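You operate a simulated robot arm through the tools that you are given. There is no shell and no other tool. Be economical: measure what you need, move in short steps, check, and stop when the job is done.

The job below is to be done with a simulated two-armed robot. You get a single attempt, and the scene is never put back.

JOB
Shut the spares door. Open the ties drawer, take the green clip on the top of the side counter and put it away inside and shut the drawer again. Fetch the sowing card and set it on the sink counter top. Put the pale clod on the sink counter top away on the top of the black cloth. Close the bottles door. Put the sink stopper on the shelf under the soak tray. Do these in any order.

The check looks at the end state, three seconds after you hand in, the way a careful person would. Anything else that was tipped, shoved, dropped, spilled or broken makes it a failure. Lids that push on must go on centred and level and be pressed home; caps that screw on are set level and turned clockwise until they are tight. Flat cloth is picked up by pressing the open fingertips on it (5 to 10 N) and closing them slowly along it; thin cloth reads only 2 to 8 mm in the jaws.

ROBOT AND FRAMES
Two 7-joint arms with two-finger parallel grippers on one trunk, on a base that drives. Base frame: it is fixed to the floor where the robot stands at the start and does not move with it; the origin is under the middle of the robot, x ahead of it, y to its left, z up. Readings come in m, degrees, newtons and seconds.
The left shoulder is at the start at [0.026, 0.173, 1.432], the right one opposite. With the tool pointing down near the work surface each hand reaches from about 0.1 to 0.5 m from the robot's upright axis, wherever it stands, measured 20 degrees to its own side. Places, roughly: bottles door [0.7, -0.7, 0.3]; green clip (3x3x6 cm) [1, 0, 0.8]; pale clod (6x5x4 cm) [1.1, -0.7, 0.9]; shelf under the soak tray [1.2, -2, 0.4]; sink counter top (30x25 cm) [1.02, -0.76, 0.88]; sink stopper (7x7x6 cm) [0.9, -1.7, 0.9]; sowing card [1.25, -0.25, 0.75]; spares door [0.8, 0.1, 0.3]; ties drawer [0.3, 1.7, 0.6]; top of the black cloth [-1, 1.9, 0.3]; verd drawer [0.3, 1.8, 0.6]. Payload 3.6 kg a hand.
Tool frame (each hand has its own): the origin (TCP) lies between the finger pads and is the grasp point; the fingertips stand 0.03 m ahead of it; z points along the fingers, y is the line along which they close. The gripper opens to 0.11 m. The fingers are 0.02 m wide and 0.01 m thick; the gripper's body (0.048 by 0.112 m) begins 0.055 m behind the TCP.
Orientation is that of the tool frame in the base frame, as a unit quaternion [w, x, y, z]. With the fingers straight down and closing along the base's y, the tool's x points along the base's -x, its y along +y and its z along -z.

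CONTROLS
- The arms move only by the tool apply_moves. It takes "left_commands", "right_commands" or both (then of equal length, played together; a hand with none holds still); each is a list that holds one entry, the list of rows, each a list of 7 numbers: the opening, from 0 (shut) to 1 (fully open), then the shift along the base's x, y, z in mm, then the turn, a rotation vector about the base's x, y, z in degrees. In form: [[[claw, x, y, z, wx, wy, wz], ...]]. A call has 1 to 12 rows; each row is the pose to reach, as a shift and turn from the pose commanded when the call began. Rows are played at 5 a second. More than 0.05 m and 8.6 degrees between two rows, or a gripper value outside its range, and nothing of the call is played. A pose out of reach is approached as far as the arm can. The call stops where the force on the tool passes 40 N (or 10 N more than at its start, if that is more) or the arm is blocked; 0.2 s more then pass. Each finger travels about 0.153 m/s and halts on what it meets, pressing with about 30 N; the grip force reading is that of the motor and also rises with nothing between the fingers. The clock runs only during rows and for 0.2 s after the last one: add rows that repeat a pose to give the fingers time. It gives the time, the measured TCP pose, the force on the tool (base axes), the opening and the grip force at its end, in the units of the frame above (readings bear some noise), with the torque about the TCP (base axes, N m) and any sound that the robot's microphone picked up.
- Cameras (640 x 400 px; columns grow to the right, rows downward): "scene" is now at [0.078, -0.0255, 1.5695]; the picture's right is [-0.40, -0.92, 0.00], its down [-0.80, 0.35, -0.49] and it looks along [0.45, -0.19, -0.87] (base axes); focal length 262 px, centre (320, 200). "left" rides on the left gripper at [0.073, -0.017, -0.103] in its tool frame; the picture's right is [0.23, 0.97, 0.00], its down [-0.76, 0.18, -0.62] and it looks along [-0.61, 0.14, 0.78] (tool axes); focal length 222 px, centre (320, 200). "right" rides on the right gripper at [0.072, 0.017, -0.103] in its tool frame; the picture's right is [-0.23, 0.97, 0.00], its down [-0.76, -0.18, -0.62] and it looks along [-0.61, -0.14, 0.78] (tool axes); focal length 222 px, centre (320, 200). There is no depth. A picture from a camera that has moved, and an enlarged one, comes with that camera's place and axes in the base frame and with its lens.
- grab_frame(camera): a new picture of that camera. The clock stands still meanwhile.
- slide_trunk(by): slides the trunk up (or, below 0, down) by that many m; the arms and the scene camera ride with it, the base frame stays. It gives what a move gives, with no picture.
- steer(legs): drives the robot by 1 to 6 legs, each [ahead, left, turn to the left] in m, m and degrees, along the robot's own axes; the way and the turn of a leg run together, so that a leg with both is an arc; at most 1.5 m and 180 degrees a leg. The arms and the cameras ride along, it lands a little off, and it stops where it bumps. It gives what a move gives.
- pan_tilt(pan, tilt): turns the head with the scene camera to pan (to the left, within 86 degrees either way) and tilt (down, from -29 to 69), counted from straight ahead of the robot. It gives what a move gives.
- enlarge(camera, box): a new picture of the part [left, top, right, bottom] of that camera's present view, enlarged. The clock stands still meanwhile.
- finish_job(): hands the job in; it is judged then, once.

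Go step by step. Nothing tells you exact positions but the pictures and the camera data: compare them with the known pose of the tool, close in by small moves and look again before you grip or let go. The budget is 186 turns and 158 pictures, counting those below and the enlarged ones. Unless the task says otherwise, let go and move clear before handing in.

The tools are called after "Emit:" by a JSON object that holds its "api" and its "payload". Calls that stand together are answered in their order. apply_moves: Moves the arms, as the interface text tells. Its arguments: {"type":"object","properties":{"left_commands":{"type":"array","items":{"type":"array","items":{"type":"array","items":{"type":"number"}}}},"right_commands":{"type":"array","items":{"type":"array","items":{"type":"array","items":{"type":"number"}}}}},"required":[]} The other tools are called the same way: slide_trunk (by) slides the trunk up or down; steer (legs) drives the base; pan_tilt (pan, tilt) turns the head that bears the scene camera; grab_frame (camera) takes a picture; enlarge (camera, box) takes an enlarged picture of a part of a camera's view; finish_job () hands the job in.

At the start:

```text
time: 0.0
left_position: [0.3479, 0.1792, 1.0395]
left_tool_rot: [0.002, -0.013, 0.99, 0.144]
left_ft_force: [0.6, 0.0, 0.1]
left_moment: [-0.01, 0.01, 0.02]
left_width: 0.1098
left_gripper_force: 0.0
right_position: [0.3205, -0.2592, 1.0698]
right_tool_rot: [0.0, -0.001, 1.0, 0.0]
right_ft_force: [-0.6, -0.3, 0.0]
right_moment: [0.01, 0.01, -0.02]
right_width: 0.11
right_gripper_force: 0.0
trunk travel left (down, up): [-0.546, 0.218]
robot x, y, heading: [-0.0011, -0.0015, -0.1]
head pan, tilt: [-23.4, 60.7]
```

scene: 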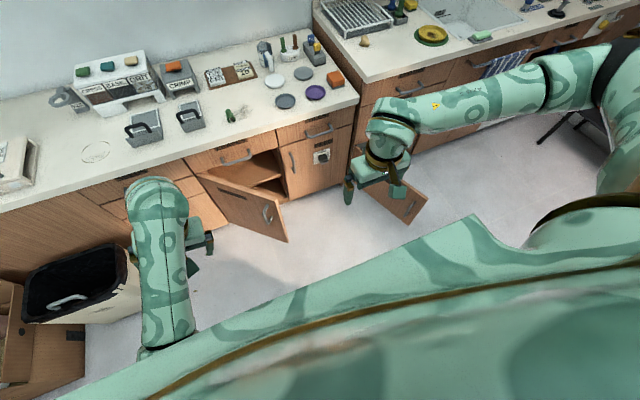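
right: 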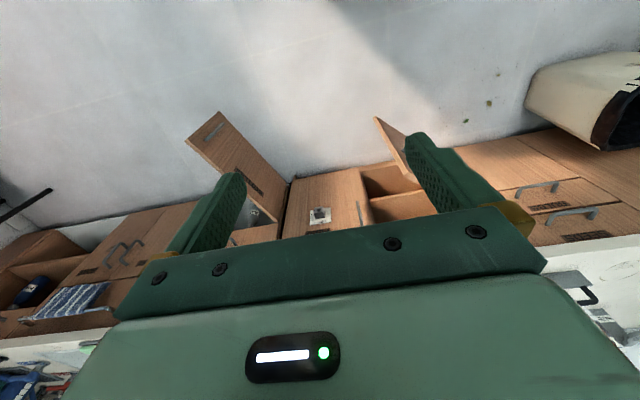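
left: 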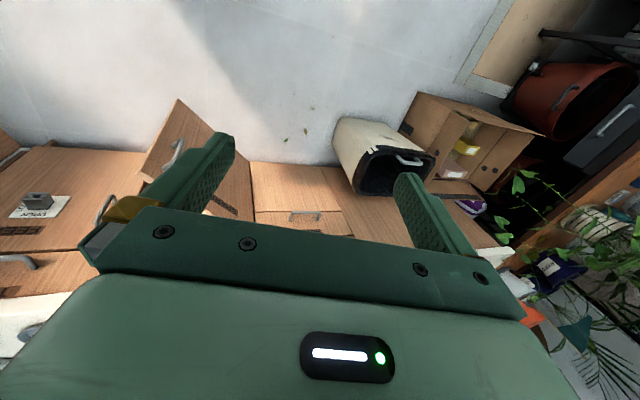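

I see the counter ahead with two open doors (spares and bottles). I'll look around with the head first.

Emit:
{"api": "pan_tilt", "payload": {"pan": 0, "tilt": 40}}

Emit:
{"api": "grab_frame", "payload": {"camera": "scene"}}

Emit:
{"api": "pan_tilt", "payload": {"pan": -60, "tilt": 35}}

Emit:
{"api": "grab_frame", "payload": {"camera": "scene"}}

Emit:
{"api": "pan_tilt", "payload": {"pan": 80, "tilt": 35}}

Emit:
{"api": "grab_frame", "payload": {"camera": "scene"}}

```text
time: 0.9
left_position: [0.348, 0.1812, 1.0369]
left_tool_rot: [0.002, -0.012, 0.989, 0.146]
left_ft_force: [0.2, 0.6, 0.3]
left_moment: [-0.01, 0.02, -0.02]
left_width: 0.1099
left_gripper_force: 0.2
right_position: [0.319, -0.2593, 1.0723]
right_tool_rot: [0.0, -0.001, 1.0, 0.0]
right_ft_force: [0.1, 0.2, -0.7]
right_moment: [0.01, 0.0, 0.01]
right_width: 0.11
right_gripper_force: 0.1
trunk travel left (down, up): [-0.546, 0.218]
robot x, y, heading: [-0.0024, 0.0044, -0.2]
head pan, tilt: [0.0, 40.0]
```

```text
154 pictures are left
camera scene: at [0.1026, 0.0006, 1.597], right [0.0, -1.0, 0.0], down [-0.64, 0.0, -0.77], along [0.77, 0.0, -0.64], focal length 262 px, centre (320, 200)
```

scene: 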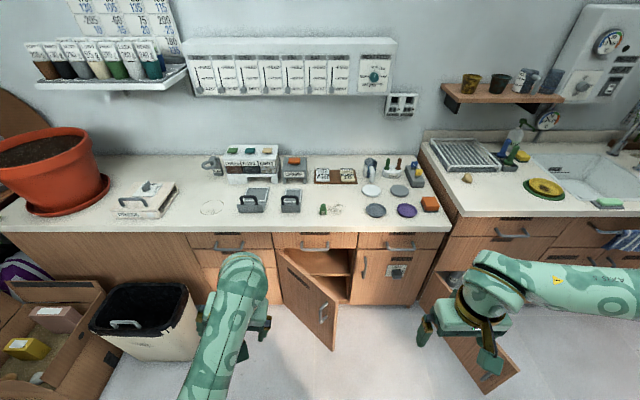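

```text
time: 2.2
left_position: [0.3468, 0.1813, 1.0393]
left_tool_rot: [0.002, -0.013, 0.989, 0.146]
left_ft_force: [-0.2, -0.2, 0.1]
left_moment: [-0.01, -0.01, 0.0]
left_width: 0.1101
left_gripper_force: 0.1
right_position: [0.3203, -0.2595, 1.0708]
right_tool_rot: [0.0, 0.0, 1.0, 0.0]
right_ft_force: [-0.4, 0.6, -0.7]
right_moment: [-0.02, 0.0, 0.01]
right_width: 0.11
right_gripper_force: 0.1
trunk travel left (down, up): [-0.546, 0.218]
robot x, y, heading: [-0.0005, 0.0015, 0.2]
head pan, tilt: [-60.0, 35.0]
```

```text
153 pictures are left
camera scene: at [0.0617, -0.0755, 1.6046], right [-0.87, -0.5, 0.0], down [-0.29, 0.5, -0.82], along [0.41, -0.71, -0.57], focal length 262 px, centre (320, 200)
```

scene: 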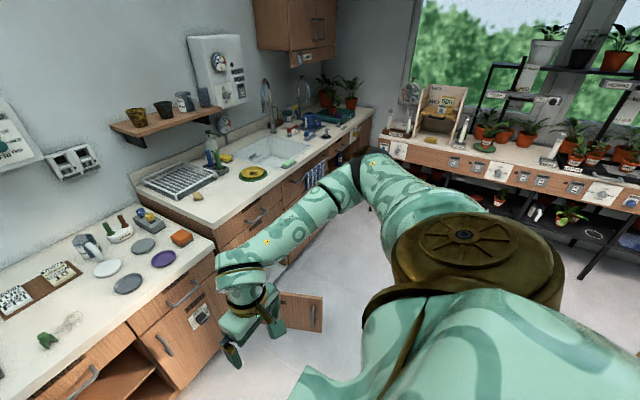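

```text
time: 4.4
left_position: [0.3472, 0.1814, 1.0384]
left_tool_rot: [0.002, -0.012, 0.989, 0.147]
left_ft_force: [-0.3, -0.4, -1.0]
left_moment: [0.01, 0.0, 0.0]
left_width: 0.1098
left_gripper_force: 0.0
right_position: [0.32, -0.2592, 1.0712]
right_tool_rot: [0.0, 0.0, 1.0, 0.0]
right_ft_force: [-0.7, 1.0, 0.1]
right_moment: [0.0, -0.02, 0.04]
right_width: 0.1099
right_gripper_force: 0.0
trunk travel left (down, up): [-0.546, 0.218]
robot x, y, heading: [-0.0002, 0.0031, 0.4]
head pan, tilt: [80.0, 35.0]
```

```text
152 pictures are left
camera scene: at [0.0329, 0.0874, 1.6047], right [0.98, -0.17, 0.0], down [-0.1, -0.56, -0.82], along [0.14, 0.81, -0.57], focal length 262 px, centre (320, 200)
```

scene: 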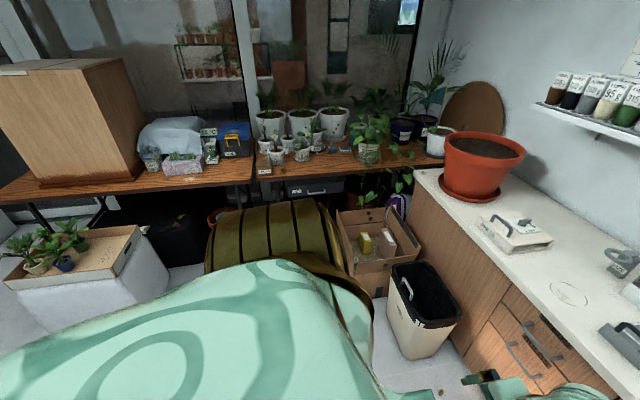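

Emit:
{"api": "enlarge", "payload": {"camera": "scene", "box": [130, 90, 450, 290]}}

Emit:
{"api": "pan_tilt", "payload": {"pan": -20, "tilt": 40}}

Emit:
{"api": "enlarge", "payload": {"camera": "scene", "box": [160, 140, 400, 290]}}

Emit:
{"api": "enlarge", "payload": {"camera": "scene", "box": [320, 90, 640, 290]}}

```text
2.00 times, centred on (290, 190) of scene
camera zoom: at [0.0329, 0.0874, 1.6047], right [0.98, -0.17, 0.0], down [-0.1, -0.56, -0.82], along [0.14, 0.81, -0.57], focal length 524 px, centre (380, 220)
```

zoom: 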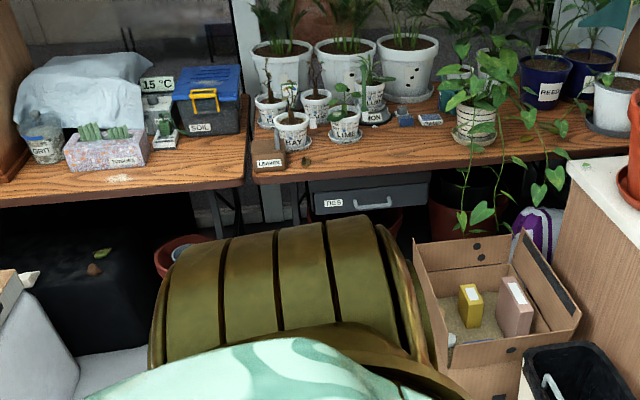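

```text
time: 6.2
left_position: [0.3483, 0.1812, 1.0391]
left_tool_rot: [0.002, -0.014, 0.989, 0.147]
left_ft_force: [0.0, -0.4, 0.1]
left_moment: [0.03, 0.0, -0.02]
left_width: 0.11
left_gripper_force: 0.0
right_position: [0.3196, -0.2584, 1.0711]
right_tool_rot: [0.001, 0.0, 1.0, 0.0]
right_ft_force: [-0.4, 0.4, 0.0]
right_moment: [0.03, 0.01, 0.01]
right_width: 0.11
right_gripper_force: 0.2
trunk travel left (down, up): [-0.546, 0.218]
robot x, y, heading: [0.0003, -0.0001, 0.1]
head pan, tilt: [-20.0, 40.0]
```

```text
2.67 times, centred on (280, 215) of scene
camera zoom: at [0.0975, -0.0283, 1.5971], right [-0.34, -0.94, 0.0], down [-0.6, 0.22, -0.77], along [0.72, -0.26, -0.64], focal length 698 px, centre (427, 160)
```

zoom: 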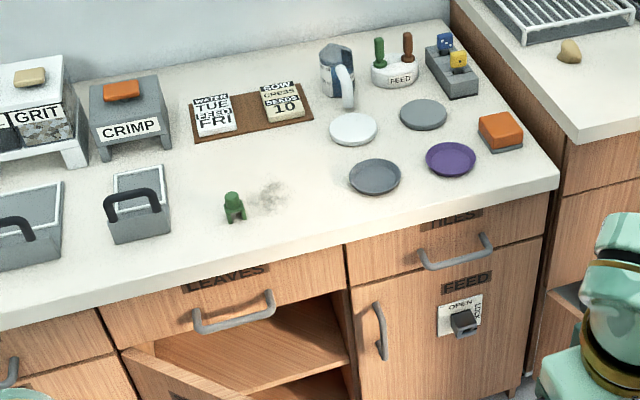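

```text
2.00 times, centred on (480, 190) of scene
camera zoom: at [0.0975, -0.0283, 1.5971], right [-0.34, -0.94, 0.0], down [-0.6, 0.22, -0.77], along [0.72, -0.26, -0.64], focal length 524 px, centre (0, 220)
```

zoom: 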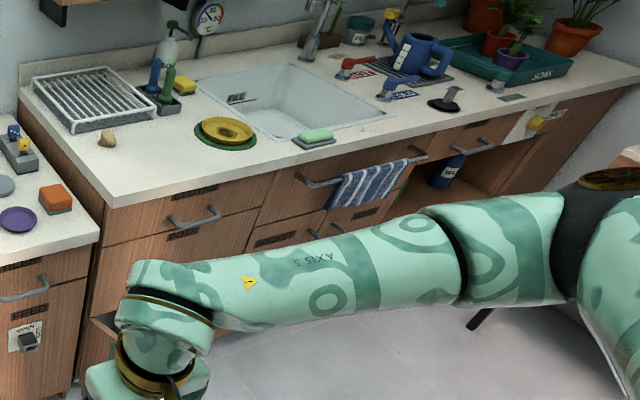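

Counter items are clear: green clip near [1.0,-0.01], sowing card at the board's right, clod near the rack, stopper by the sink. Now I look closely at the two doors.

Emit:
{"api": "pan_tilt", "payload": {"pan": -5, "tilt": 58}}

Emit:
{"api": "grab_frame", "payload": {"camera": "scene"}}

Emit:
{"api": "pan_tilt", "payload": {"pan": -45, "tilt": 58}}

Emit:
{"api": "grab_frame", "payload": {"camera": "scene"}}

```text
time: 7.0
left_position: [0.3478, 0.1807, 1.0394]
left_tool_rot: [0.001, -0.014, 0.989, 0.146]
left_ft_force: [0.1, 0.5, -0.6]
left_moment: [0.0, 0.04, 0.0]
left_width: 0.1102
left_gripper_force: 0.1
right_position: [0.3192, -0.2597, 1.071]
right_tool_rot: [0.0, 0.001, 1.0, 0.0]
right_ft_force: [-0.3, 0.8, -0.4]
right_moment: [0.02, 0.03, 0.01]
right_width: 0.1101
right_gripper_force: 0.1
trunk travel left (down, up): [-0.546, 0.218]
robot x, y, heading: [0.0013, 0.0009, -0.1]
head pan, tilt: [-5.0, 58.0]
```

```text
148 pictures are left
camera scene: at [0.0863, -0.0054, 1.5728], right [-0.09, -1.0, 0.0], down [-0.84, 0.07, -0.53], along [0.53, -0.05, -0.85], focal length 262 px, centre (320, 200)
```

scene: 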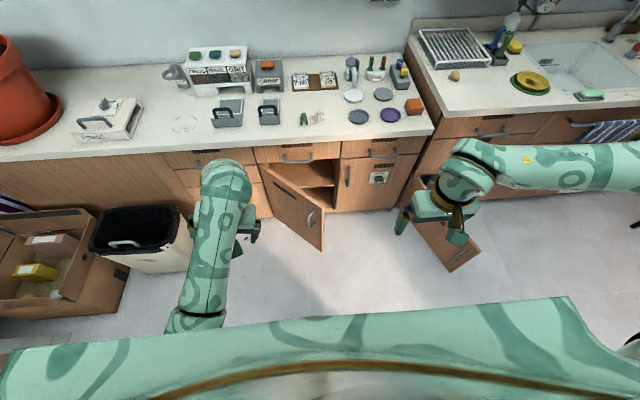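

```text
time: 8.0
left_position: [0.3476, 0.1821, 1.038]
left_tool_rot: [0.002, -0.013, 0.989, 0.145]
left_ft_force: [-0.6, 0.2, 0.6]
left_moment: [0.0, 0.02, 0.03]
left_width: 0.1098
left_gripper_force: 0.0
right_position: [0.3184, -0.2586, 1.0719]
right_tool_rot: [0.0, 0.0, 1.0, 0.0]
right_ft_force: [-0.1, -0.2, -0.5]
right_moment: [-0.02, 0.01, -0.04]
right_width: 0.11
right_gripper_force: 0.0
trunk travel left (down, up): [-0.546, 0.218]
robot x, y, heading: [-0.0007, -0.0055, 0.0]
head pan, tilt: [-45.0, 58.0]
```

```text
147 pictures are left
camera scene: at [0.0664, -0.048, 1.5727], right [-0.71, -0.71, 0.0], down [-0.6, 0.6, -0.53], along [0.37, -0.37, -0.85], focal length 262 px, centre (320, 200)
```

scene: 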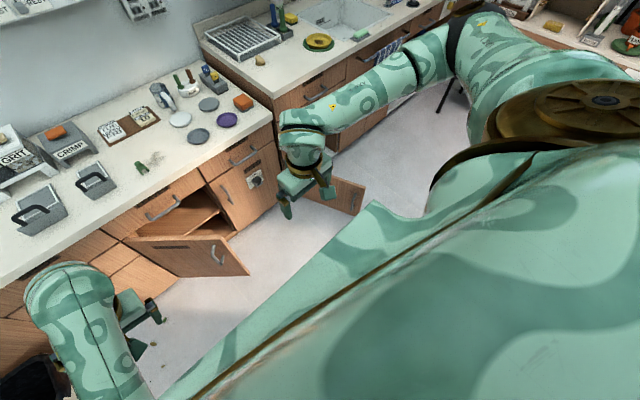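

The spares door's free edge is near [0.655,-0.07], its hinge near [0.94,0.20]. I'll lower the trunk, level the left hand and point it forward, closed, to push that door shut.

Emit:
{"api": "slide_trunk", "payload": {"by": -0.5}}

Emit:
{"api": "apply_moves", "payload": {"left_commands": [[[0.5, 0, 0, 0, -8, 0, 0], [0, 0, 0, 0, -16.8, 0, 0], [0, 0, 0, 0, -16.8, 0, 0]]]}}

Emit:
{"api": "apply_moves", "payload": {"left_commands": [[[0, 20, -20, 0, 0, -8, 0], [0, 40, -40, 0, 0, -16, 0], [0, 60, -60, 0, 0, -24, 0], [0, 80, -80, 0, 0, -32, 0], [0, 100, -100, 0, 0, -40, 0], [0, 120, -120, 0, 0, -48, 0], [0, 140, -140, 0, 0, -56, 0], [0, 160, -160, 0, 0, -64, 0], [0, 180, -180, 0, 0, -72, 0]]]}}

Emit:
{"api": "grab_frame", "payload": {"camera": "scene"}}

```text
refused: -0.5 is not a number from -0.4 to 0.4
```

```text
refused: row 2 steps farther than a row can; nothing moved
```

```text
time: 9.7
left_position: [0.4911, 0.1101, 1.0054]
left_tool_rot: [0.476, -0.049, 0.856, 0.194]
left_ft_force: [0.3, -0.9, -0.5]
left_moment: [0.02, -0.02, 0.02]
left_width: 0.0
left_gripper_force: 29.9
right_position: [0.3197, -0.2584, 1.0713]
right_tool_rot: [-0.001, 0.0, 1.0, 0.0]
right_ft_force: [-0.3, 0.8, 0.3]
right_moment: [-0.02, -0.02, 0.04]
right_width: 0.1099
right_gripper_force: 0.0
trunk travel left (down, up): [-0.546, 0.218]
robot x, y, heading: [0.0011, -0.0046, 0.0]
head pan, tilt: [-45.0, 58.0]
stopped in row 8 (left hand): the arm was blocked; the commanded pose is now the measured one
```

```text
146 pictures are left
camera scene: at [0.0669, -0.0479, 1.5727], right [-0.71, -0.71, 0.0], down [-0.6, 0.6, -0.53], along [0.37, -0.37, -0.85], focal length 262 px, centre (320, 200)
```

scene: 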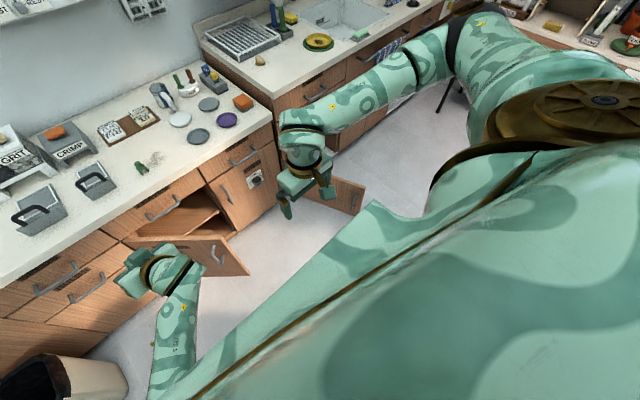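

Emit:
{"api": "slide_trunk", "payload": {"by": -0.4}}

Emit:
{"api": "slide_trunk", "payload": {"by": -0.1}}

Emit:
{"api": "apply_moves", "payload": {"left_commands": [[[0, 10, -20, 0, 0, 0, -8], [0, 20, -40, 0, 0, 0, -16], [0, 30, -60, -10, 0, 0, -24], [0, 50, -80, -30, 0, 0, -24]]]}}

Emit:
{"api": "pan_tilt", "payload": {"pan": 0, "tilt": 55}}

Emit:
{"api": "grab_frame", "payload": {"camera": "scene"}}

```text
time: 11.8
left_position: [0.5008, 0.1711, 0.7778]
left_tool_rot: [0.487, -0.018, 0.836, 0.254]
left_ft_force: [0.5, -0.8, 0.0]
left_moment: [0.01, -0.02, -0.04]
left_width: 0.0002
left_gripper_force: 30.5
right_position: [0.3204, -0.2585, 0.8482]
right_tool_rot: [-0.005, -0.001, 1.0, -0.001]
right_ft_force: [-1.2, 0.1, -0.2]
right_moment: [0.03, -0.02, -0.02]
right_width: 0.11
right_gripper_force: 0.1
trunk travel left (down, up): [-0.326, 0.437]
robot x, y, heading: [-0.0014, 0.0023, -0.1]
head pan, tilt: [-45.0, 58.0]
stopped: the arm was blocked; the commanded pose is now the measured one
```

```text
time: 12.8
left_position: [0.5038, 0.2297, 0.6928]
left_tool_rot: [0.489, 0.028, 0.814, 0.312]
left_ft_force: [-0.4, 0.2, 0.9]
left_moment: [0.0, -0.04, -0.02]
left_width: 0.0
left_gripper_force: 30.2
right_position: [0.3194, -0.2592, 0.7651]
right_tool_rot: [-0.009, 0.0, 1.0, 0.0]
right_ft_force: [0.4, 0.2, 0.0]
right_moment: [0.02, -0.02, 0.0]
right_width: 0.1101
right_gripper_force: 0.0
trunk travel left (down, up): [-0.245, 0.518]
robot x, y, heading: [0.0011, -0.0024, 0.1]
head pan, tilt: [-45.0, 58.0]
stopped: the arm was blocked; the commanded pose is now the measured one
```

```text
time: 13.8
left_position: [0.5523, 0.1449, 0.6625]
left_tool_rot: [0.544, 0.196, 0.791, 0.201]
left_ft_force: [0.1, -0.3, -0.6]
left_moment: [-0.01, 0.0, 0.02]
left_width: 0.0
left_gripper_force: 29.4
right_position: [0.3195, -0.2595, 0.7654]
right_tool_rot: [-0.009, 0.0, 1.0, 0.0]
right_ft_force: [-1.0, 0.1, -0.6]
right_moment: [0.03, -0.01, 0.0]
right_width: 0.1101
right_gripper_force: 0.0
trunk travel left (down, up): [-0.245, 0.518]
robot x, y, heading: [-0.0001, -0.0011, 0.1]
head pan, tilt: [-45.0, 58.0]
```

```text
time: 15.0
left_position: [0.5516, 0.1475, 0.6632]
left_tool_rot: [0.543, 0.195, 0.791, 0.201]
left_ft_force: [0.0, -0.7, 0.0]
left_moment: [0.01, 0.03, -0.01]
left_width: 0.0
left_gripper_force: 30.2
right_position: [0.3191, -0.2579, 0.7659]
right_tool_rot: [-0.009, 0.0, 1.0, 0.0]
right_ft_force: [1.2, 0.0, 0.5]
right_moment: [0.02, -0.02, -0.04]
right_width: 0.11
right_gripper_force: 0.2
trunk travel left (down, up): [-0.245, 0.518]
robot x, y, heading: [-0.0021, 0.0013, -0.0]
head pan, tilt: [0.0, 55.0]
```

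```text
145 pictures are left
camera scene: at [0.176, 0.0007, 1.2718], right [0.0, -1.0, 0.0], down [-0.82, 0.0, -0.57], along [0.57, 0.0, -0.82], focal length 262 px, centre (320, 200)
```

scene: 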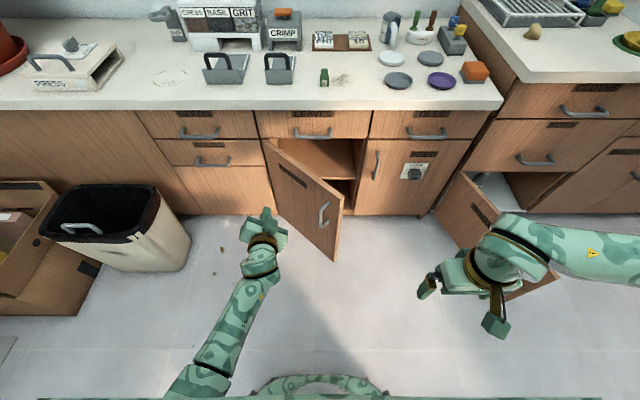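

Emit:
{"api": "slide_trunk", "payload": {"by": -0.2}}

Emit:
{"api": "grab_frame", "payload": {"camera": "scene"}}

```text
time: 17.1
left_position: [0.5537, 0.1729, 0.4588]
left_tool_rot: [0.541, 0.225, 0.778, 0.225]
left_ft_force: [0.8, -0.5, -0.6]
left_moment: [-0.01, 0.0, 0.01]
left_width: 0.0001
left_gripper_force: 29.6
right_position: [0.3155, -0.26, 0.549]
right_tool_rot: [-0.06, 0.0, 0.998, 0.0]
right_ft_force: [1.0, -0.4, 0.1]
right_moment: [0.0, 0.01, -0.02]
right_width: 0.1098
right_gripper_force: 0.0
trunk travel left (down, up): [-0.045, 0.718]
robot x, y, heading: [0.0013, 0.0001, 0.2]
head pan, tilt: [0.0, 55.0]
```

```text
144 pictures are left
camera scene: at [0.2924, 0.0008, 1.0597], right [0.0, -1.0, 0.0], down [-0.82, 0.0, -0.57], along [0.57, 0.0, -0.82], focal length 262 px, centre (320, 200)
```

scene: 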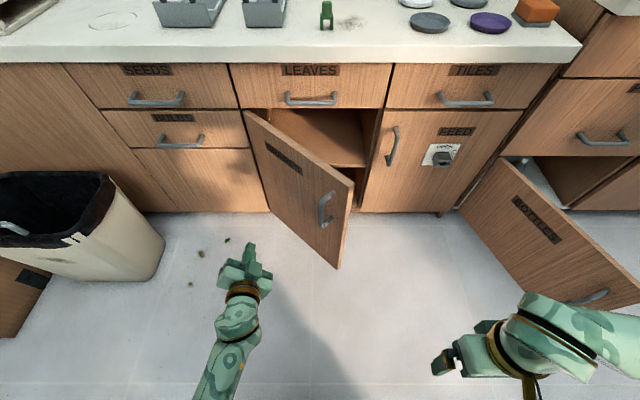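

Trunk is low; the left hand points forward. Now push the spares door at about y=0.05, sweeping it shut.

Emit:
{"api": "apply_moves", "payload": {"left_commands": [[[0, 20, -40, 0, 0, 0, 0], [0, 40, -80, 0, 0, 0, 0], [0, 80, -110, 0, 0, 0, 0], [0, 120, -120, 0, 0, 0, 0], [0, 165, -125, 0, 0, 0, 0], [0, 205, -130, 0, 0, 0, 0], [0, 240, -140, 0, 0, 0, 0], [0, 270, -150, 0, 0, 0, 0], [0, 300, -165, 0, 0, 0, 0], [0, 330, -180, 0, 0, 0, 0], [0, 350, -190, 0, 0, 0, 0]]]}}

Emit:
{"api": "grab_frame", "payload": {"camera": "scene"}}

```text
time: 19.5
left_position: [0.7944, 0.0065, 0.5293]
left_tool_rot: [0.543, 0.196, 0.792, 0.202]
left_ft_force: [-0.2, 0.1, -0.3]
left_moment: [0.0, 0.01, 0.01]
left_width: 0.0001
left_gripper_force: 29.9
left hand out of reach, approached as far as the arm can: row 6, 7, 8, 9, 10, 11
right_position: [0.3155, -0.2583, 0.5484]
right_tool_rot: [-0.061, 0.0, 0.998, 0.0]
right_ft_force: [-0.2, -0.5, -0.4]
right_moment: [-0.03, -0.02, -0.01]
right_width: 0.11
right_gripper_force: 0.1
trunk travel left (down, up): [-0.045, 0.718]
robot x, y, heading: [0.0, -0.0039, 0.1]
head pan, tilt: [0.0, 55.0]
```

```text
143 pictures are left
camera scene: at [0.2928, 0.0007, 1.0594], right [0.0, -1.0, 0.0], down [-0.82, 0.0, -0.57], along [0.57, 0.0, -0.82], focal length 262 px, centre (320, 200)
```

scene: 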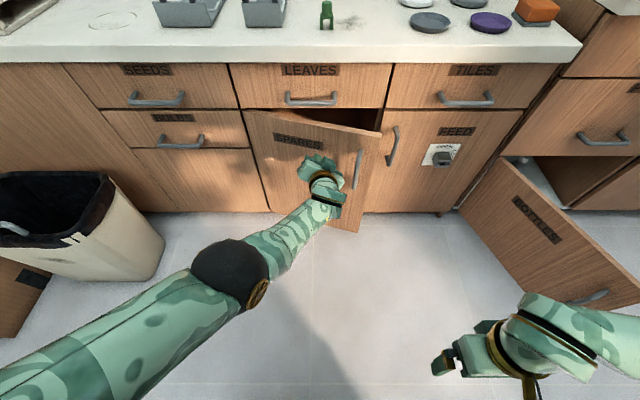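

The door is mostly shut; the arm is at full stretch, so I drive forward a little to finish.

Emit:
{"api": "steer", "payload": {"legs": [[0.11, 0, 0]]}}

Emit:
{"api": "grab_frame", "payload": {"camera": "scene"}}

```text
time: 20.7
left_position: [0.8791, 0.0053, 0.5276]
left_tool_rot: [0.542, 0.195, 0.792, 0.203]
left_ft_force: [-19.1, 2.2, 14.4]
left_moment: [0.09, -0.43, 0.22]
left_width: 0.0
left_gripper_force: 29.7
right_position: [0.4052, -0.2568, 0.5482]
right_tool_rot: [-0.058, -0.002, 0.998, -0.001]
right_ft_force: [0.1, 0.4, -0.2]
right_moment: [0.02, 0.0, -0.02]
right_width: 0.11
right_gripper_force: 0.1
trunk travel left (down, up): [-0.045, 0.718]
robot x, y, heading: [0.086, 0.0017, 0.2]
head pan, tilt: [0.0, 55.0]
stopped in leg 1: the force on the tool passed its limit at 163 N (the readings are from after the stop); the commanded pose is now the measured one
```

```text
142 pictures are left
camera scene: at [0.3804, 0.0022, 1.0602], right [0.0, -1.0, 0.0], down [-0.82, 0.0, -0.58], along [0.58, 0.0, -0.82], focal length 262 px, centre (320, 200)
```

scene: 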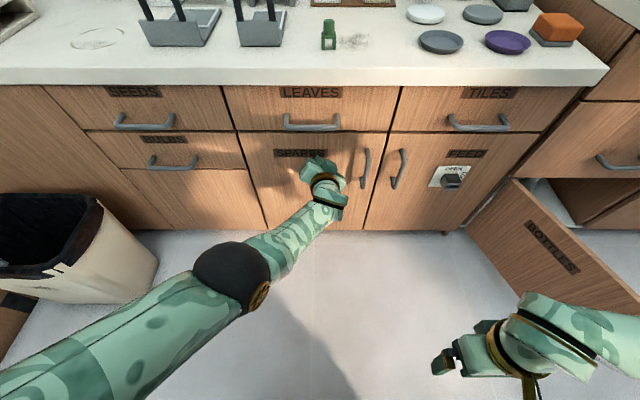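

Spares door is flush. Now I withdraw the left arm, and point the right hand forward for the bottles door.

Emit:
{"api": "apply_moves", "payload": {"left_commands": [[[0, -40, 10, 0, 0, 0, 0], [0, -80, 30, 0, 0, 0, 0], [0, -120, 50, 0, 0, 0, 0], [0, -160, 80, 0, 0, 0, 0], [0, -200, 110, 0, 0, 0, 0], [0, -240, 150, 0, 0, 0, 0], [0, -280, 180, 0, 0, 0, 0], [0, -320, 200, 0, 0, 0, 0], [0, -350, 210, 0, 0, 0, 0]]], "right_commands": [[[0, 10, 0, 0, 0, -8, 0], [0, 20, 0, 0, 0, -16, 0], [0, 30, 0, 0, 0, -24, 0], [0, 40, 0, 0, 0, -32, 0], [0, 50, 0, 0, 0, -40, 0], [0, 60, 0, 0, 0, -48, 0], [0, 60, 0, 0, 0, -56, 0], [0, 60, 0, 0, 0, -62, 0], [0, 60, 0, 0, 0, -66, 0]]]}}

Emit:
{"api": "steer", "payload": {"legs": [[-0.1, 0, 0], [0, -0.3, 0]]}}

Emit:
{"api": "pan_tilt", "payload": {"pan": -35, "tilt": 50}}

Emit:
{"api": "grab_frame", "payload": {"camera": "scene"}}

```text
refused: row 6 steps farther than a row can; nothing moved
```

```text
time: 23.5
left_position: [0.7797, -0.2942, 0.5248]
left_tool_rot: [0.54, 0.195, 0.793, 0.203]
left_ft_force: [-0.5, 1.0, 0.0]
left_moment: [0.01, -0.02, 0.02]
left_width: 0.0
left_gripper_force: 29.8
right_position: [0.307, -0.5557, 0.5487]
right_tool_rot: [-0.06, 0.0, 0.998, 0.0]
right_ft_force: [0.1, 0.6, 0.4]
right_moment: [0.0, 0.01, -0.06]
right_width: 0.11
right_gripper_force: 0.0
trunk travel left (down, up): [-0.045, 0.718]
robot x, y, heading: [-0.0047, -0.3001, -0.0]
head pan, tilt: [0.0, 55.0]
```

```text
time: 24.5
left_position: [0.781, -0.2954, 0.5256]
left_tool_rot: [0.54, 0.195, 0.793, 0.203]
left_ft_force: [-0.7, 0.3, -0.1]
left_moment: [-0.02, 0.0, 0.01]
left_width: 0.0
left_gripper_force: 30.1
right_position: [0.308, -0.557, 0.5484]
right_tool_rot: [-0.06, -0.001, 0.998, 0.0]
right_ft_force: [-0.6, -1.1, 0.2]
right_moment: [0.0, 0.01, -0.02]
right_width: 0.1103
right_gripper_force: 0.1
trunk travel left (down, up): [-0.045, 0.718]
robot x, y, heading: [-0.0075, -0.2973, 0.2]
head pan, tilt: [-35.0, 50.0]
```

```text
141 pictures are left
camera scene: at [0.2754, -0.3415, 1.0659], right [-0.57, -0.82, 0.0], down [-0.63, 0.44, -0.64], along [0.53, -0.37, -0.77], focal length 262 px, centre (320, 200)
```

scene: 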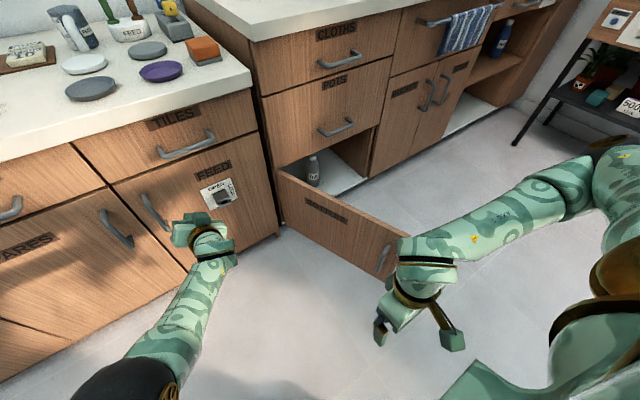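

Bottles door: top at z≈0.40, hinge near [0.92,-0.62], free edge near [0.48,-0.75]. I fold the left arm back and pitch the right hand forward.

Emit:
{"api": "apply_moves", "payload": {"left_commands": [[[0, -40, 10, 0, 0, 0, 0], [0, -80, 25, 0, 0, 0, 0], [0, -120, 40, 0, 0, 0, 0], [0, -155, 65, 0, 0, 0, 0], [0, -190, 90, 0, 0, 0, 0], [0, -225, 115, 0, 0, 0, 0], [0, -255, 140, 0, 0, 0, 0], [0, -285, 165, 0, 0, 0, 0], [0, -315, 180, 0, 0, 0, 0]]], "right_commands": [[[0, 10, 0, 0, 0, -8, 0], [0, 20, 0, 0, 0, -16, 0], [0, 30, 0, 0, 0, -24, 0], [0, 40, 0, -10, 0, -32, 0], [0, 50, 0, -20, 0, -40, 0], [0, 60, 0, -40, 0, -48, 0], [0, 60, 0, -60, 0, -56, 0], [0, 60, 0, -80, 0, -62, 0], [0, 60, 0, -100, 0, -66, 0]]]}}

Emit:
{"api": "grab_frame", "payload": {"camera": "scene"}}

```text
time: 25.5
left_position: [0.7137, -0.2246, 0.629]
left_tool_rot: [0.618, 0.176, 0.73, 0.234]
left_ft_force: [0.9, 0.3, 0.2]
left_moment: [0.0, -0.01, 0.01]
left_width: 0.0001
left_gripper_force: 30.2
right_position: [0.4243, -0.6141, 0.6059]
right_tool_rot: [0.181, -0.026, 0.983, 0.004]
right_ft_force: [0.4, 0.9, -0.4]
right_moment: [-0.05, 0.0, 0.0]
right_width: 0.0002
right_gripper_force: 30.1
right hand out of reach, approached as far as the arm can: row 1, 2, 3, 4
trunk travel left (down, up): [-0.045, 0.718]
robot x, y, heading: [-0.0101, -0.2981, 0.3]
head pan, tilt: [-35.0, 50.0]
stopped in row 4 (left hand): the arm was blocked; the commanded pose is now the measured one
```

```text
140 pictures are left
camera scene: at [0.2756, -0.3419, 1.0658], right [-0.57, -0.82, 0.0], down [-0.63, 0.44, -0.64], along [0.53, -0.37, -0.77], focal length 262 px, centre (320, 200)
```

scene: 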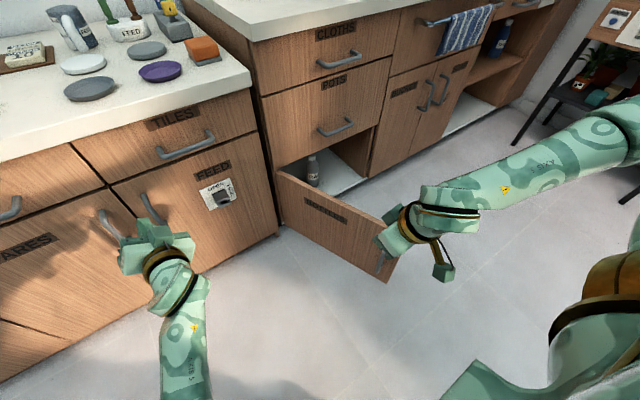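

Emit:
{"api": "steer", "payload": {"legs": [[-0.2, 0.05, 0]]}}

Emit:
{"api": "apply_moves", "payload": {"right_commands": [[[0, 40, 20, 0, 0, -8, 0], [0, 80, 40, 0, 0, -16, 0], [0, 120, 50, -20, 0, -24, 0], [0, 160, 50, -50, 0, -32, 0], [0, 200, 50, -90, 0, -40, 0], [0, 230, 50, -130, 0, -46, 0], [0, 250, 50, -170, 0, -46, 0], [0, 260, 50, -210, 0, -46, 0], [0, 260, 50, -250, 0, -46, 0]]]}}

Emit:
{"api": "grab_frame", "payload": {"camera": "scene"}}

```text
time: 27.1
left_position: [0.5143, -0.1747, 0.6298]
left_tool_rot: [0.617, 0.176, 0.73, 0.235]
left_ft_force: [0.2, 0.6, -0.4]
left_moment: [-0.01, -0.01, -0.04]
left_width: 0.0001
left_gripper_force: 29.9
right_position: [0.2264, -0.5631, 0.6052]
right_tool_rot: [0.181, -0.027, 0.983, 0.005]
right_ft_force: [0.3, -0.4, -0.2]
right_moment: [0.0, -0.01, 0.0]
right_width: 0.0
right_gripper_force: 30.2
trunk travel left (down, up): [-0.045, 0.718]
robot x, y, heading: [-0.2086, -0.2472, 0.1]
head pan, tilt: [-35.0, 50.0]
```

```text
refused: row 5 steps farther than a row can; nothing moved
```

```text
139 pictures are left
camera scene: at [0.0763, -0.2915, 1.066], right [-0.57, -0.82, 0.0], down [-0.63, 0.44, -0.64], along [0.53, -0.37, -0.77], focal length 262 px, centre (320, 200)
```

scene: 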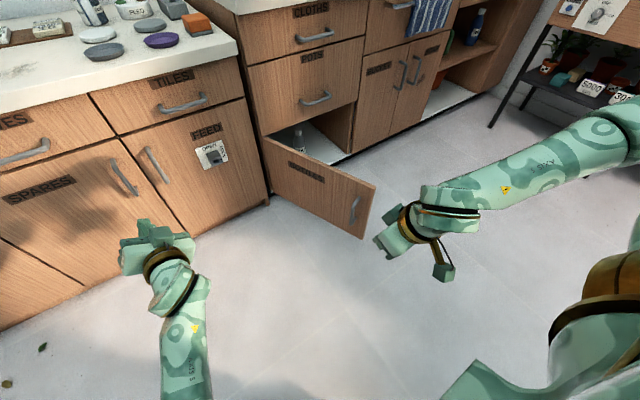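

Emit:
{"api": "apply_moves", "payload": {"right_commands": [[[0, 40, 20, 0, 0, -8, 0], [0, 80, 40, 0, 0, -16, 0], [0, 120, 50, -10, 0, -24, 0], [0, 155, 50, -35, 0, -32, 0], [0, 185, 50, -65, 0, -40, 0], [0, 215, 50, -95, 0, -46, 0], [0, 240, 50, -130, 0, -46, 0], [0, 260, 50, -165, 0, -46, 0], [0, 270, 50, -205, 0, -46, 0], [0, 275, 50, -245, 0, -46, 0]]]}}

Emit:
{"api": "grab_frame", "payload": {"camera": "scene"}}

```text
time: 29.3
left_position: [0.5144, -0.1745, 0.629]
left_tool_rot: [0.617, 0.176, 0.73, 0.234]
left_ft_force: [-0.2, 1.3, -0.5]
left_moment: [-0.02, -0.01, 0.02]
left_width: 0.0002
left_gripper_force: 29.9
right_position: [0.5014, -0.5129, 0.3601]
right_tool_rot: [0.551, -0.026, 0.834, -0.006]
right_ft_force: [-0.1, -0.8, 0.3]
right_moment: [-0.02, 0.0, 0.05]
right_width: 0.0003
right_gripper_force: 29.9
right hand out of reach, approached as far as the arm can: row 1, 2, 3, 4, 5, 6, 7, 8, 9
trunk travel left (down, up): [-0.045, 0.718]
robot x, y, heading: [-0.2083, -0.2474, 0.1]
head pan, tilt: [-35.0, 50.0]
```

```text
138 pictures are left
camera scene: at [0.0766, -0.2914, 1.0659], right [-0.57, -0.82, 0.0], down [-0.63, 0.44, -0.64], along [0.53, -0.37, -0.77], focal length 262 px, centre (320, 200)
```

scene: 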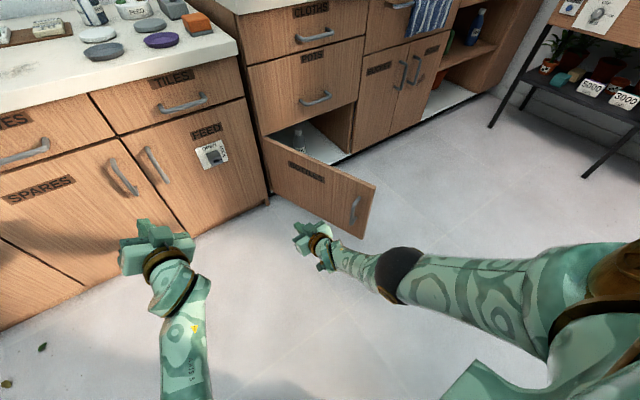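

Emit:
{"api": "steer", "payload": {"legs": [[0.15, 0, 0]]}}

Emit:
{"api": "apply_moves", "payload": {"right_commands": [[[0, 0, 0, -10, 0, 0, -8], [0, 0, -10, -20, 0, 0, -16], [0, 0, -20, -30, 0, 0, -24], [0, 0, -40, -40, 0, 0, -32], [0, 0, -80, -40, 0, 0, -36], [0, 0, -120, -40, 0, 0, -36], [0, 0, -160, -40, 0, 0, -36], [0, 20, -200, -40, 0, 0, -36], [0, 35, -235, -40, 0, 0, -36], [0, 55, -265, -40, 0, 0, -36]]]}}

Emit:
{"api": "grab_frame", "payload": {"camera": "scene"}}

```text
time: 30.7
left_position: [0.6639, -0.1739, 0.6281]
left_tool_rot: [0.617, 0.175, 0.73, 0.235]
left_ft_force: [0.0, 0.1, 0.1]
left_moment: [-0.02, 0.0, -0.01]
left_width: 0.0
left_gripper_force: 29.6
right_position: [0.6529, -0.5122, 0.3599]
right_tool_rot: [0.55, -0.027, 0.834, -0.007]
right_ft_force: [0.0, 0.6, 0.2]
right_moment: [0.02, -0.02, 0.0]
right_width: 0.0
right_gripper_force: 29.9
trunk travel left (down, up): [-0.045, 0.718]
robot x, y, heading: [-0.0566, -0.2488, 0.1]
head pan, tilt: [-35.0, 50.0]
```

```text
time: 32.9
left_position: [0.6633, -0.1729, 0.6296]
left_tool_rot: [0.618, 0.175, 0.73, 0.235]
left_ft_force: [-0.3, 0.0, -0.1]
left_moment: [0.0, 0.01, 0.04]
left_width: 0.0002
left_gripper_force: 29.6
right_position: [0.5848, -0.7984, 0.3801]
right_tool_rot: [0.526, 0.239, 0.8, -0.161]
right_ft_force: [0.1, -0.3, -1.3]
right_moment: [-0.03, 0.01, 0.06]
right_width: 0.0
right_gripper_force: 30.5
right hand out of reach, approached as far as the arm can: row 1, 2, 3, 4, 5, 6, 7, 8, 9, 10
trunk travel left (down, up): [-0.045, 0.718]
robot x, y, heading: [-0.0573, -0.2476, 0.1]
head pan, tilt: [-35.0, 50.0]
```

```text
137 pictures are left
camera scene: at [0.2265, -0.2919, 1.066], right [-0.57, -0.82, 0.0], down [-0.63, 0.44, -0.64], along [0.53, -0.37, -0.77], focal length 262 px, centre (320, 200)
```

scene: 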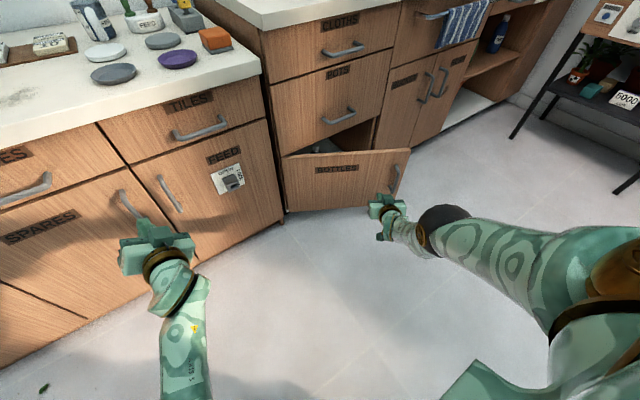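

The bottles door is now only ajar. I move the left hand out of the way before driving in to push the last bit.

Emit:
{"api": "apply_moves", "payload": {"left_commands": [[[0, -20, 40, 0, 0, 0, 0], [0, -40, 80, 0, 0, 0, 0], [0, -60, 120, 10, 0, 0, 0], [0, -80, 160, 20, 0, 0, 0], [0, -110, 195, 30, 0, 0, 0], [0, -140, 230, 40, 0, 0, 0], [0, -170, 260, 40, 0, 0, 0]]]}}

Emit:
{"api": "pan_tilt", "payload": {"pan": -15, "tilt": 50}}

Emit:
{"api": "grab_frame", "payload": {"camera": "scene"}}

```text
time: 34.5
left_position: [0.4928, 0.0877, 0.6704]
left_tool_rot: [0.617, 0.175, 0.73, 0.235]
left_ft_force: [-0.1, 1.0, 0.6]
left_moment: [0.01, -0.01, -0.04]
left_width: 0.0
left_gripper_force: 30.5
right_position: [0.5864, -0.7959, 0.3803]
right_tool_rot: [0.526, 0.238, 0.8, -0.161]
right_ft_force: [0.9, 0.8, 0.3]
right_moment: [0.0, 0.01, 0.0]
right_width: 0.0001
right_gripper_force: 29.9
trunk travel left (down, up): [-0.045, 0.718]
robot x, y, heading: [-0.0552, -0.248, 0.1]
head pan, tilt: [-35.0, 50.0]
```

```text
time: 35.3
left_position: [0.4933, 0.0873, 0.6705]
left_tool_rot: [0.617, 0.176, 0.73, 0.234]
left_ft_force: [-0.2, -0.2, 0.5]
left_moment: [-0.01, 0.0, 0.02]
left_width: 0.0
left_gripper_force: 29.9
right_position: [0.5853, -0.7977, 0.3807]
right_tool_rot: [0.527, 0.238, 0.801, -0.159]
right_ft_force: [0.3, 0.9, -0.1]
right_moment: [0.03, -0.04, -0.01]
right_width: 0.0001
right_gripper_force: 30.1
trunk travel left (down, up): [-0.045, 0.718]
robot x, y, heading: [-0.0563, -0.2497, 0.3]
head pan, tilt: [-15.0, 50.0]
```

```text
136 pictures are left
camera scene: at [0.2381, -0.2667, 1.066], right [-0.26, -0.97, 0.0], down [-0.74, 0.2, -0.64], along [0.62, -0.17, -0.77], focal length 262 px, centre (320, 200)
```

scene: 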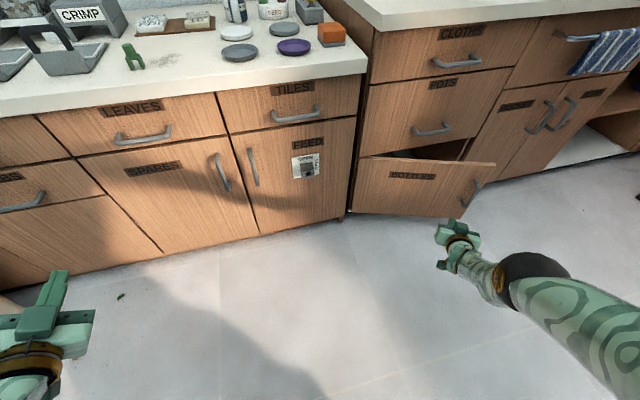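

Emit:
{"api": "steer", "payload": {"legs": [[0.24, 0, 0]]}}

Emit:
{"api": "grab_frame", "payload": {"camera": "scene"}}

```text
time: 37.1
left_position: [0.7351, 0.0877, 0.6701]
left_tool_rot: [0.617, 0.175, 0.73, 0.235]
left_ft_force: [-0.6, 0.6, 0.0]
left_moment: [-0.02, -0.01, 0.01]
left_width: 0.0
left_gripper_force: 30.0
right_position: [0.8287, -0.7962, 0.381]
right_tool_rot: [0.527, 0.237, 0.801, -0.159]
right_ft_force: [0.1, -0.8, 0.3]
right_moment: [-0.02, 0.01, -0.04]
right_width: 0.0003
right_gripper_force: 29.8
trunk travel left (down, up): [-0.045, 0.718]
robot x, y, heading: [0.1837, -0.2487, 0.2]
head pan, tilt: [-15.0, 50.0]
```

```text
135 pictures are left
camera scene: at [0.4803, -0.2662, 1.0659], right [-0.26, -0.97, 0.0], down [-0.74, 0.2, -0.64], along [0.62, -0.17, -0.77], focal length 262 px, centre (320, 200)
```

scene: 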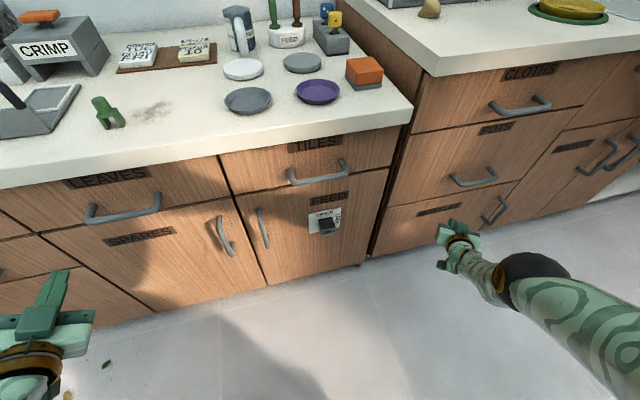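

Emit:
{"api": "apply_moves", "payload": {"right_commands": [[[0, 10, 0, 0, 0, 0, 0], [0, 20, 0, 0, 0, 0, 0], [0, 30, 0, 0, 0, 0, 0], [0, 40, 0, 0, 0, 0, 0], [0, 50, 0, 0, 0, 0, 0], [0, 60, 0, 0, 0, 0, 0], [0, 70, 0, 0, 0, 0, 0], [0, 80, 0, 0, 0, 0, 0]]]}}

Emit:
{"api": "enlarge", "payload": {"camera": "scene", "box": [340, 130, 580, 280]}}

```text
time: 38.9
left_position: [0.7359, 0.0882, 0.6712]
left_tool_rot: [0.617, 0.175, 0.73, 0.235]
left_ft_force: [-0.4, 0.2, -0.2]
left_moment: [0.03, 0.0, 0.02]
left_width: 0.0
left_gripper_force: 29.8
right_position: [0.8524, -0.8242, 0.4126]
right_tool_rot: [0.526, 0.239, 0.801, -0.16]
right_ft_force: [-0.5, -0.1, -0.6]
right_moment: [0.0, 0.03, 0.01]
right_width: 0.0
right_gripper_force: 30.1
right hand out of reach, approached as far as the arm can: row 1, 2, 3, 4, 5, 6, 7, 8
trunk travel left (down, up): [-0.045, 0.718]
robot x, y, heading: [0.1828, -0.2474, 0.2]
head pan, tilt: [-15.0, 50.0]
```

```text
2.67 times, centred on (460, 205) of scene
camera zoom: at [0.48, -0.2662, 1.066], right [-0.26, -0.97, 0.0], down [-0.74, 0.2, -0.64], along [0.62, -0.17, -0.77], focal length 698 px, centre (-53, 187)
```

zoom: 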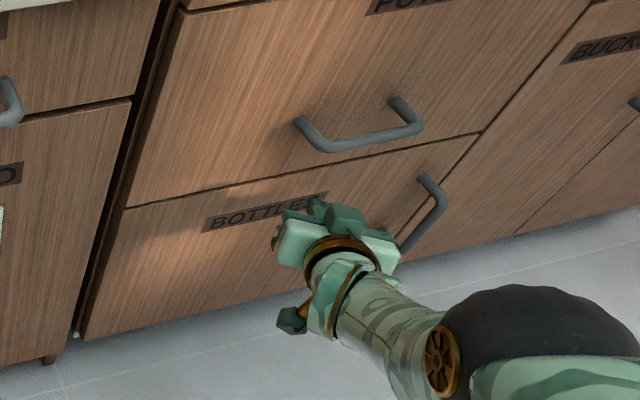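

The door looks closed; I'll press it once a bit lower to be sure.

Emit:
{"api": "apply_moves", "payload": {"right_commands": [[[0, -30, 10, -20, 0, 0, 0], [0, -40, 20, -50, 0, 0, 0], [0, -40, 20, -90, 0, 0, 0]]]}}

Emit:
{"api": "steer", "payload": {"legs": [[0.05, 0, 0]]}}

Emit:
{"api": "enlarge", "payload": {"camera": "scene", "box": [340, 130, 580, 280]}}

```text
time: 39.7
left_position: [0.7367, 0.0863, 0.6698]
left_tool_rot: [0.617, 0.175, 0.73, 0.235]
left_ft_force: [0.6, 0.2, 0.1]
left_moment: [0.0, 0.01, 0.0]
left_width: 0.0
left_gripper_force: 30.2
right_position: [0.8018, -0.7988, 0.3627]
right_tool_rot: [0.526, 0.239, 0.8, -0.161]
right_ft_force: [-0.1, 0.2, 0.6]
right_moment: [-0.01, -0.02, 0.0]
right_width: 0.0002
right_gripper_force: 30.2
right hand out of reach, approached as far as the arm can: row 1, 2, 3
trunk travel left (down, up): [-0.045, 0.718]
robot x, y, heading: [0.1856, -0.2483, 0.3]
head pan, tilt: [-15.0, 50.0]
```

```text
time: 40.6
left_position: [0.7866, 0.0864, 0.67]
left_tool_rot: [0.617, 0.175, 0.73, 0.235]
left_ft_force: [-0.7, 0.6, 0.4]
left_moment: [-0.01, 0.0, -0.03]
left_width: 0.0
left_gripper_force: 29.6
right_position: [0.8517, -0.7985, 0.3617]
right_tool_rot: [0.527, 0.237, 0.801, -0.159]
right_ft_force: [0.4, 0.2, -0.1]
right_moment: [0.0, -0.01, -0.01]
right_width: 0.0
right_gripper_force: 30.5
trunk travel left (down, up): [-0.045, 0.718]
robot x, y, heading: [0.2374, -0.2462, 0.4]
head pan, tilt: [-15.0, 50.0]
```

```text
2.67 times, centred on (460, 205) of scene
camera zoom: at [0.5306, -0.2663, 1.0659], right [-0.26, -0.97, 0.0], down [-0.74, 0.2, -0.64], along [0.62, -0.17, -0.77], focal length 698 px, centre (-53, 187)
```

zoom: 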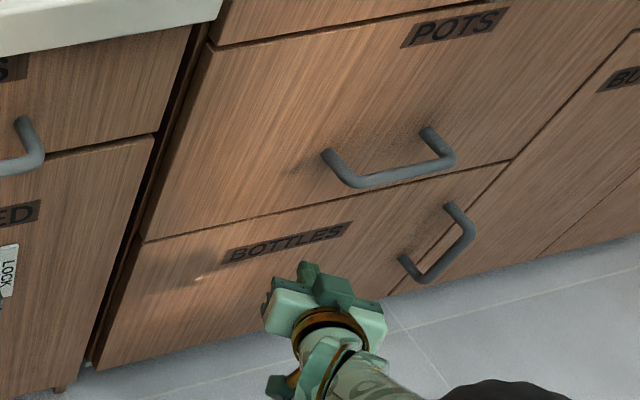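

Emit:
{"api": "steer", "payload": {"legs": [[0.04, 0, 0]]}}

Emit:
{"api": "enlarge", "payload": {"camera": "scene", "box": [340, 130, 580, 280]}}

```text
time: 41.5
left_position: [0.8158, 0.0863, 0.6706]
left_tool_rot: [0.617, 0.176, 0.73, 0.235]
left_ft_force: [-0.3, -0.7, 0.4]
left_moment: [0.0, 0.0, -0.01]
left_width: 0.0
left_gripper_force: 29.7
right_position: [0.8771, -0.8006, 0.3589]
right_tool_rot: [0.525, 0.239, 0.8, -0.163]
right_ft_force: [-0.3, 0.4, -0.8]
right_moment: [-0.02, -0.01, -0.04]
right_width: 0.0002
right_gripper_force: 29.9
trunk travel left (down, up): [-0.045, 0.718]
robot x, y, heading: [0.2663, -0.245, -0.1]
head pan, tilt: [-15.0, 50.0]
stopped in leg 1: the force on the tool passed its limit at 145 N (the readings are from after the stop); the commanded pose is now the measured one
```

```text
2.67 times, centred on (460, 205) of scene
camera zoom: at [0.5606, -0.2671, 1.0658], right [-0.26, -0.97, 0.0], down [-0.74, 0.2, -0.64], along [0.62, -0.17, -0.77], focal length 698 px, centre (-53, 187)
```

zoom: 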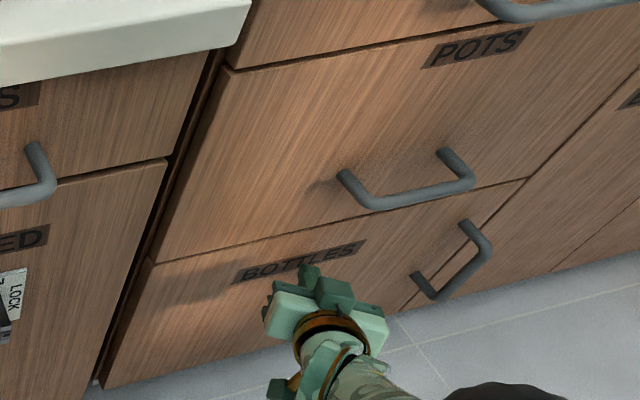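

Both doors are shut. I back off and raise the trunk to counter height.

Emit:
{"api": "steer", "payload": {"legs": [[-0.3, 0.1, 0]]}}

Emit:
{"api": "slide_trunk", "payload": {"by": 0.3}}

Emit:
{"api": "grab_frame", "payload": {"camera": "scene"}}

```text
time: 43.6
left_position: [0.512, 0.1879, 0.6708]
left_tool_rot: [0.617, 0.174, 0.73, 0.236]
left_ft_force: [0.9, -0.1, 0.0]
left_moment: [-0.02, 0.0, 0.01]
left_width: 0.0
left_gripper_force: 29.7
right_position: [0.5773, -0.6975, 0.36]
right_tool_rot: [0.525, 0.238, 0.801, -0.161]
right_ft_force: [-0.6, -0.1, -0.6]
right_moment: [0.01, -0.01, 0.01]
right_width: 0.0
right_gripper_force: 29.4
trunk travel left (down, up): [-0.045, 0.718]
robot x, y, heading: [-0.0376, -0.1464, 0.4]
head pan, tilt: [-15.0, 50.0]
```

```text
time: 46.6
left_position: [0.5121, 0.1878, 0.9713]
left_tool_rot: [0.617, 0.175, 0.73, 0.236]
left_ft_force: [-0.5, 0.4, 0.1]
left_moment: [0.01, -0.05, 0.02]
left_width: 0.0
left_gripper_force: 30.3
right_position: [0.625, -0.6984, 0.8543]
right_tool_rot: [0.659, 0.263, 0.695, -0.115]
right_ft_force: [-0.2, -0.4, -1.0]
right_moment: [0.01, -0.02, -0.03]
right_width: 0.0
right_gripper_force: 29.9
trunk travel left (down, up): [-0.345, 0.418]
robot x, y, heading: [-0.0374, -0.1509, 0.3]
head pan, tilt: [-15.0, 50.0]
```

```text
131 pictures are left
camera scene: at [0.0986, -0.1669, 1.3804], right [-0.26, -0.97, 0.0], down [-0.74, 0.2, -0.64], along [0.62, -0.16, -0.77], focal length 262 px, centre (320, 200)
```

scene: 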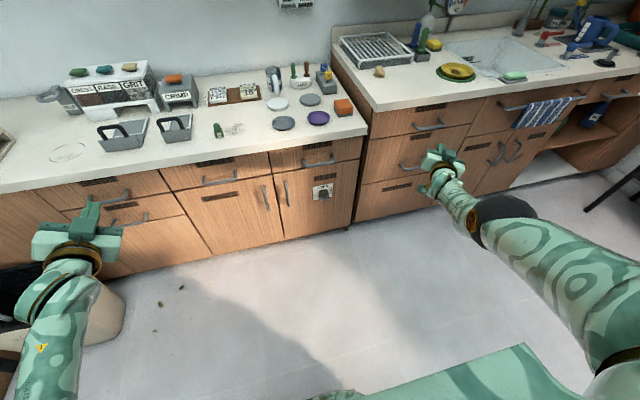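

Emit:
{"api": "apply_moves", "payload": {"left_commands": [[[0, -5, 5, 5, -4.8, 4.9, 1.2], [0, -10, 10, 10, -9.6, 9.8, 2.4], [0.2, -15, 15, 15, -14.4, 14.7, 3.6], [0.2, -20, 20, 20, -19.2, 19.6, 4.8], [0.2, -25, 25, 25, -24, 24.5, 6], [0.2, -30, 30, 30, -28.8, 29.4, 7.2], [0.2, -35, 35, 35, -33.6, 34.3, 8.4]]], "right_commands": [[[0, -15, 35, 25, 0.3, 6.5, 4.9], [0, -30, 70, 50, 0.6, 13, 9.8], [0.3, -45, 105, 75, 0.9, 19.5, 14.7], [0.6, -60, 140, 100, 1.2, 26, 19.6], [1, -75, 175, 125, 1.5, 32.6, 24.4], [1, -90, 210, 150, 1.8, 39.1, 29.3], [1, -105, 245, 175, 2.2, 45.6, 34.2]]]}}

```text
time: 47.9
left_position: [0.4857, 0.2112, 0.9982]
left_tool_rot: [0.457, 0.049, 0.885, 0.07]
left_ft_force: [0.8, -0.3, 0.3]
left_moment: [0.0, -0.04, 0.03]
left_width: 0.0221
left_gripper_force: 0.0
right_position: [0.7646, -0.5792, 1.0425]
right_tool_rot: [0.588, 0.292, 0.74, 0.144]
right_ft_force: [-0.8, -2.1, 0.6]
right_moment: [0.05, 0.06, 0.17]
right_width: 0.1101
right_gripper_force: 0.0
right hand out of reach, approached as far as the arm can: row 1, 2, 3, 4, 5
trunk travel left (down, up): [-0.345, 0.418]
robot x, y, heading: [-0.037, -0.1503, 0.3]
head pan, tilt: [-15.0, 50.0]
stopped in row 6 (right hand): the force on the tool passed its limit at 48 N (the readings are from after the stop); the commanded pose is now the measured one
```

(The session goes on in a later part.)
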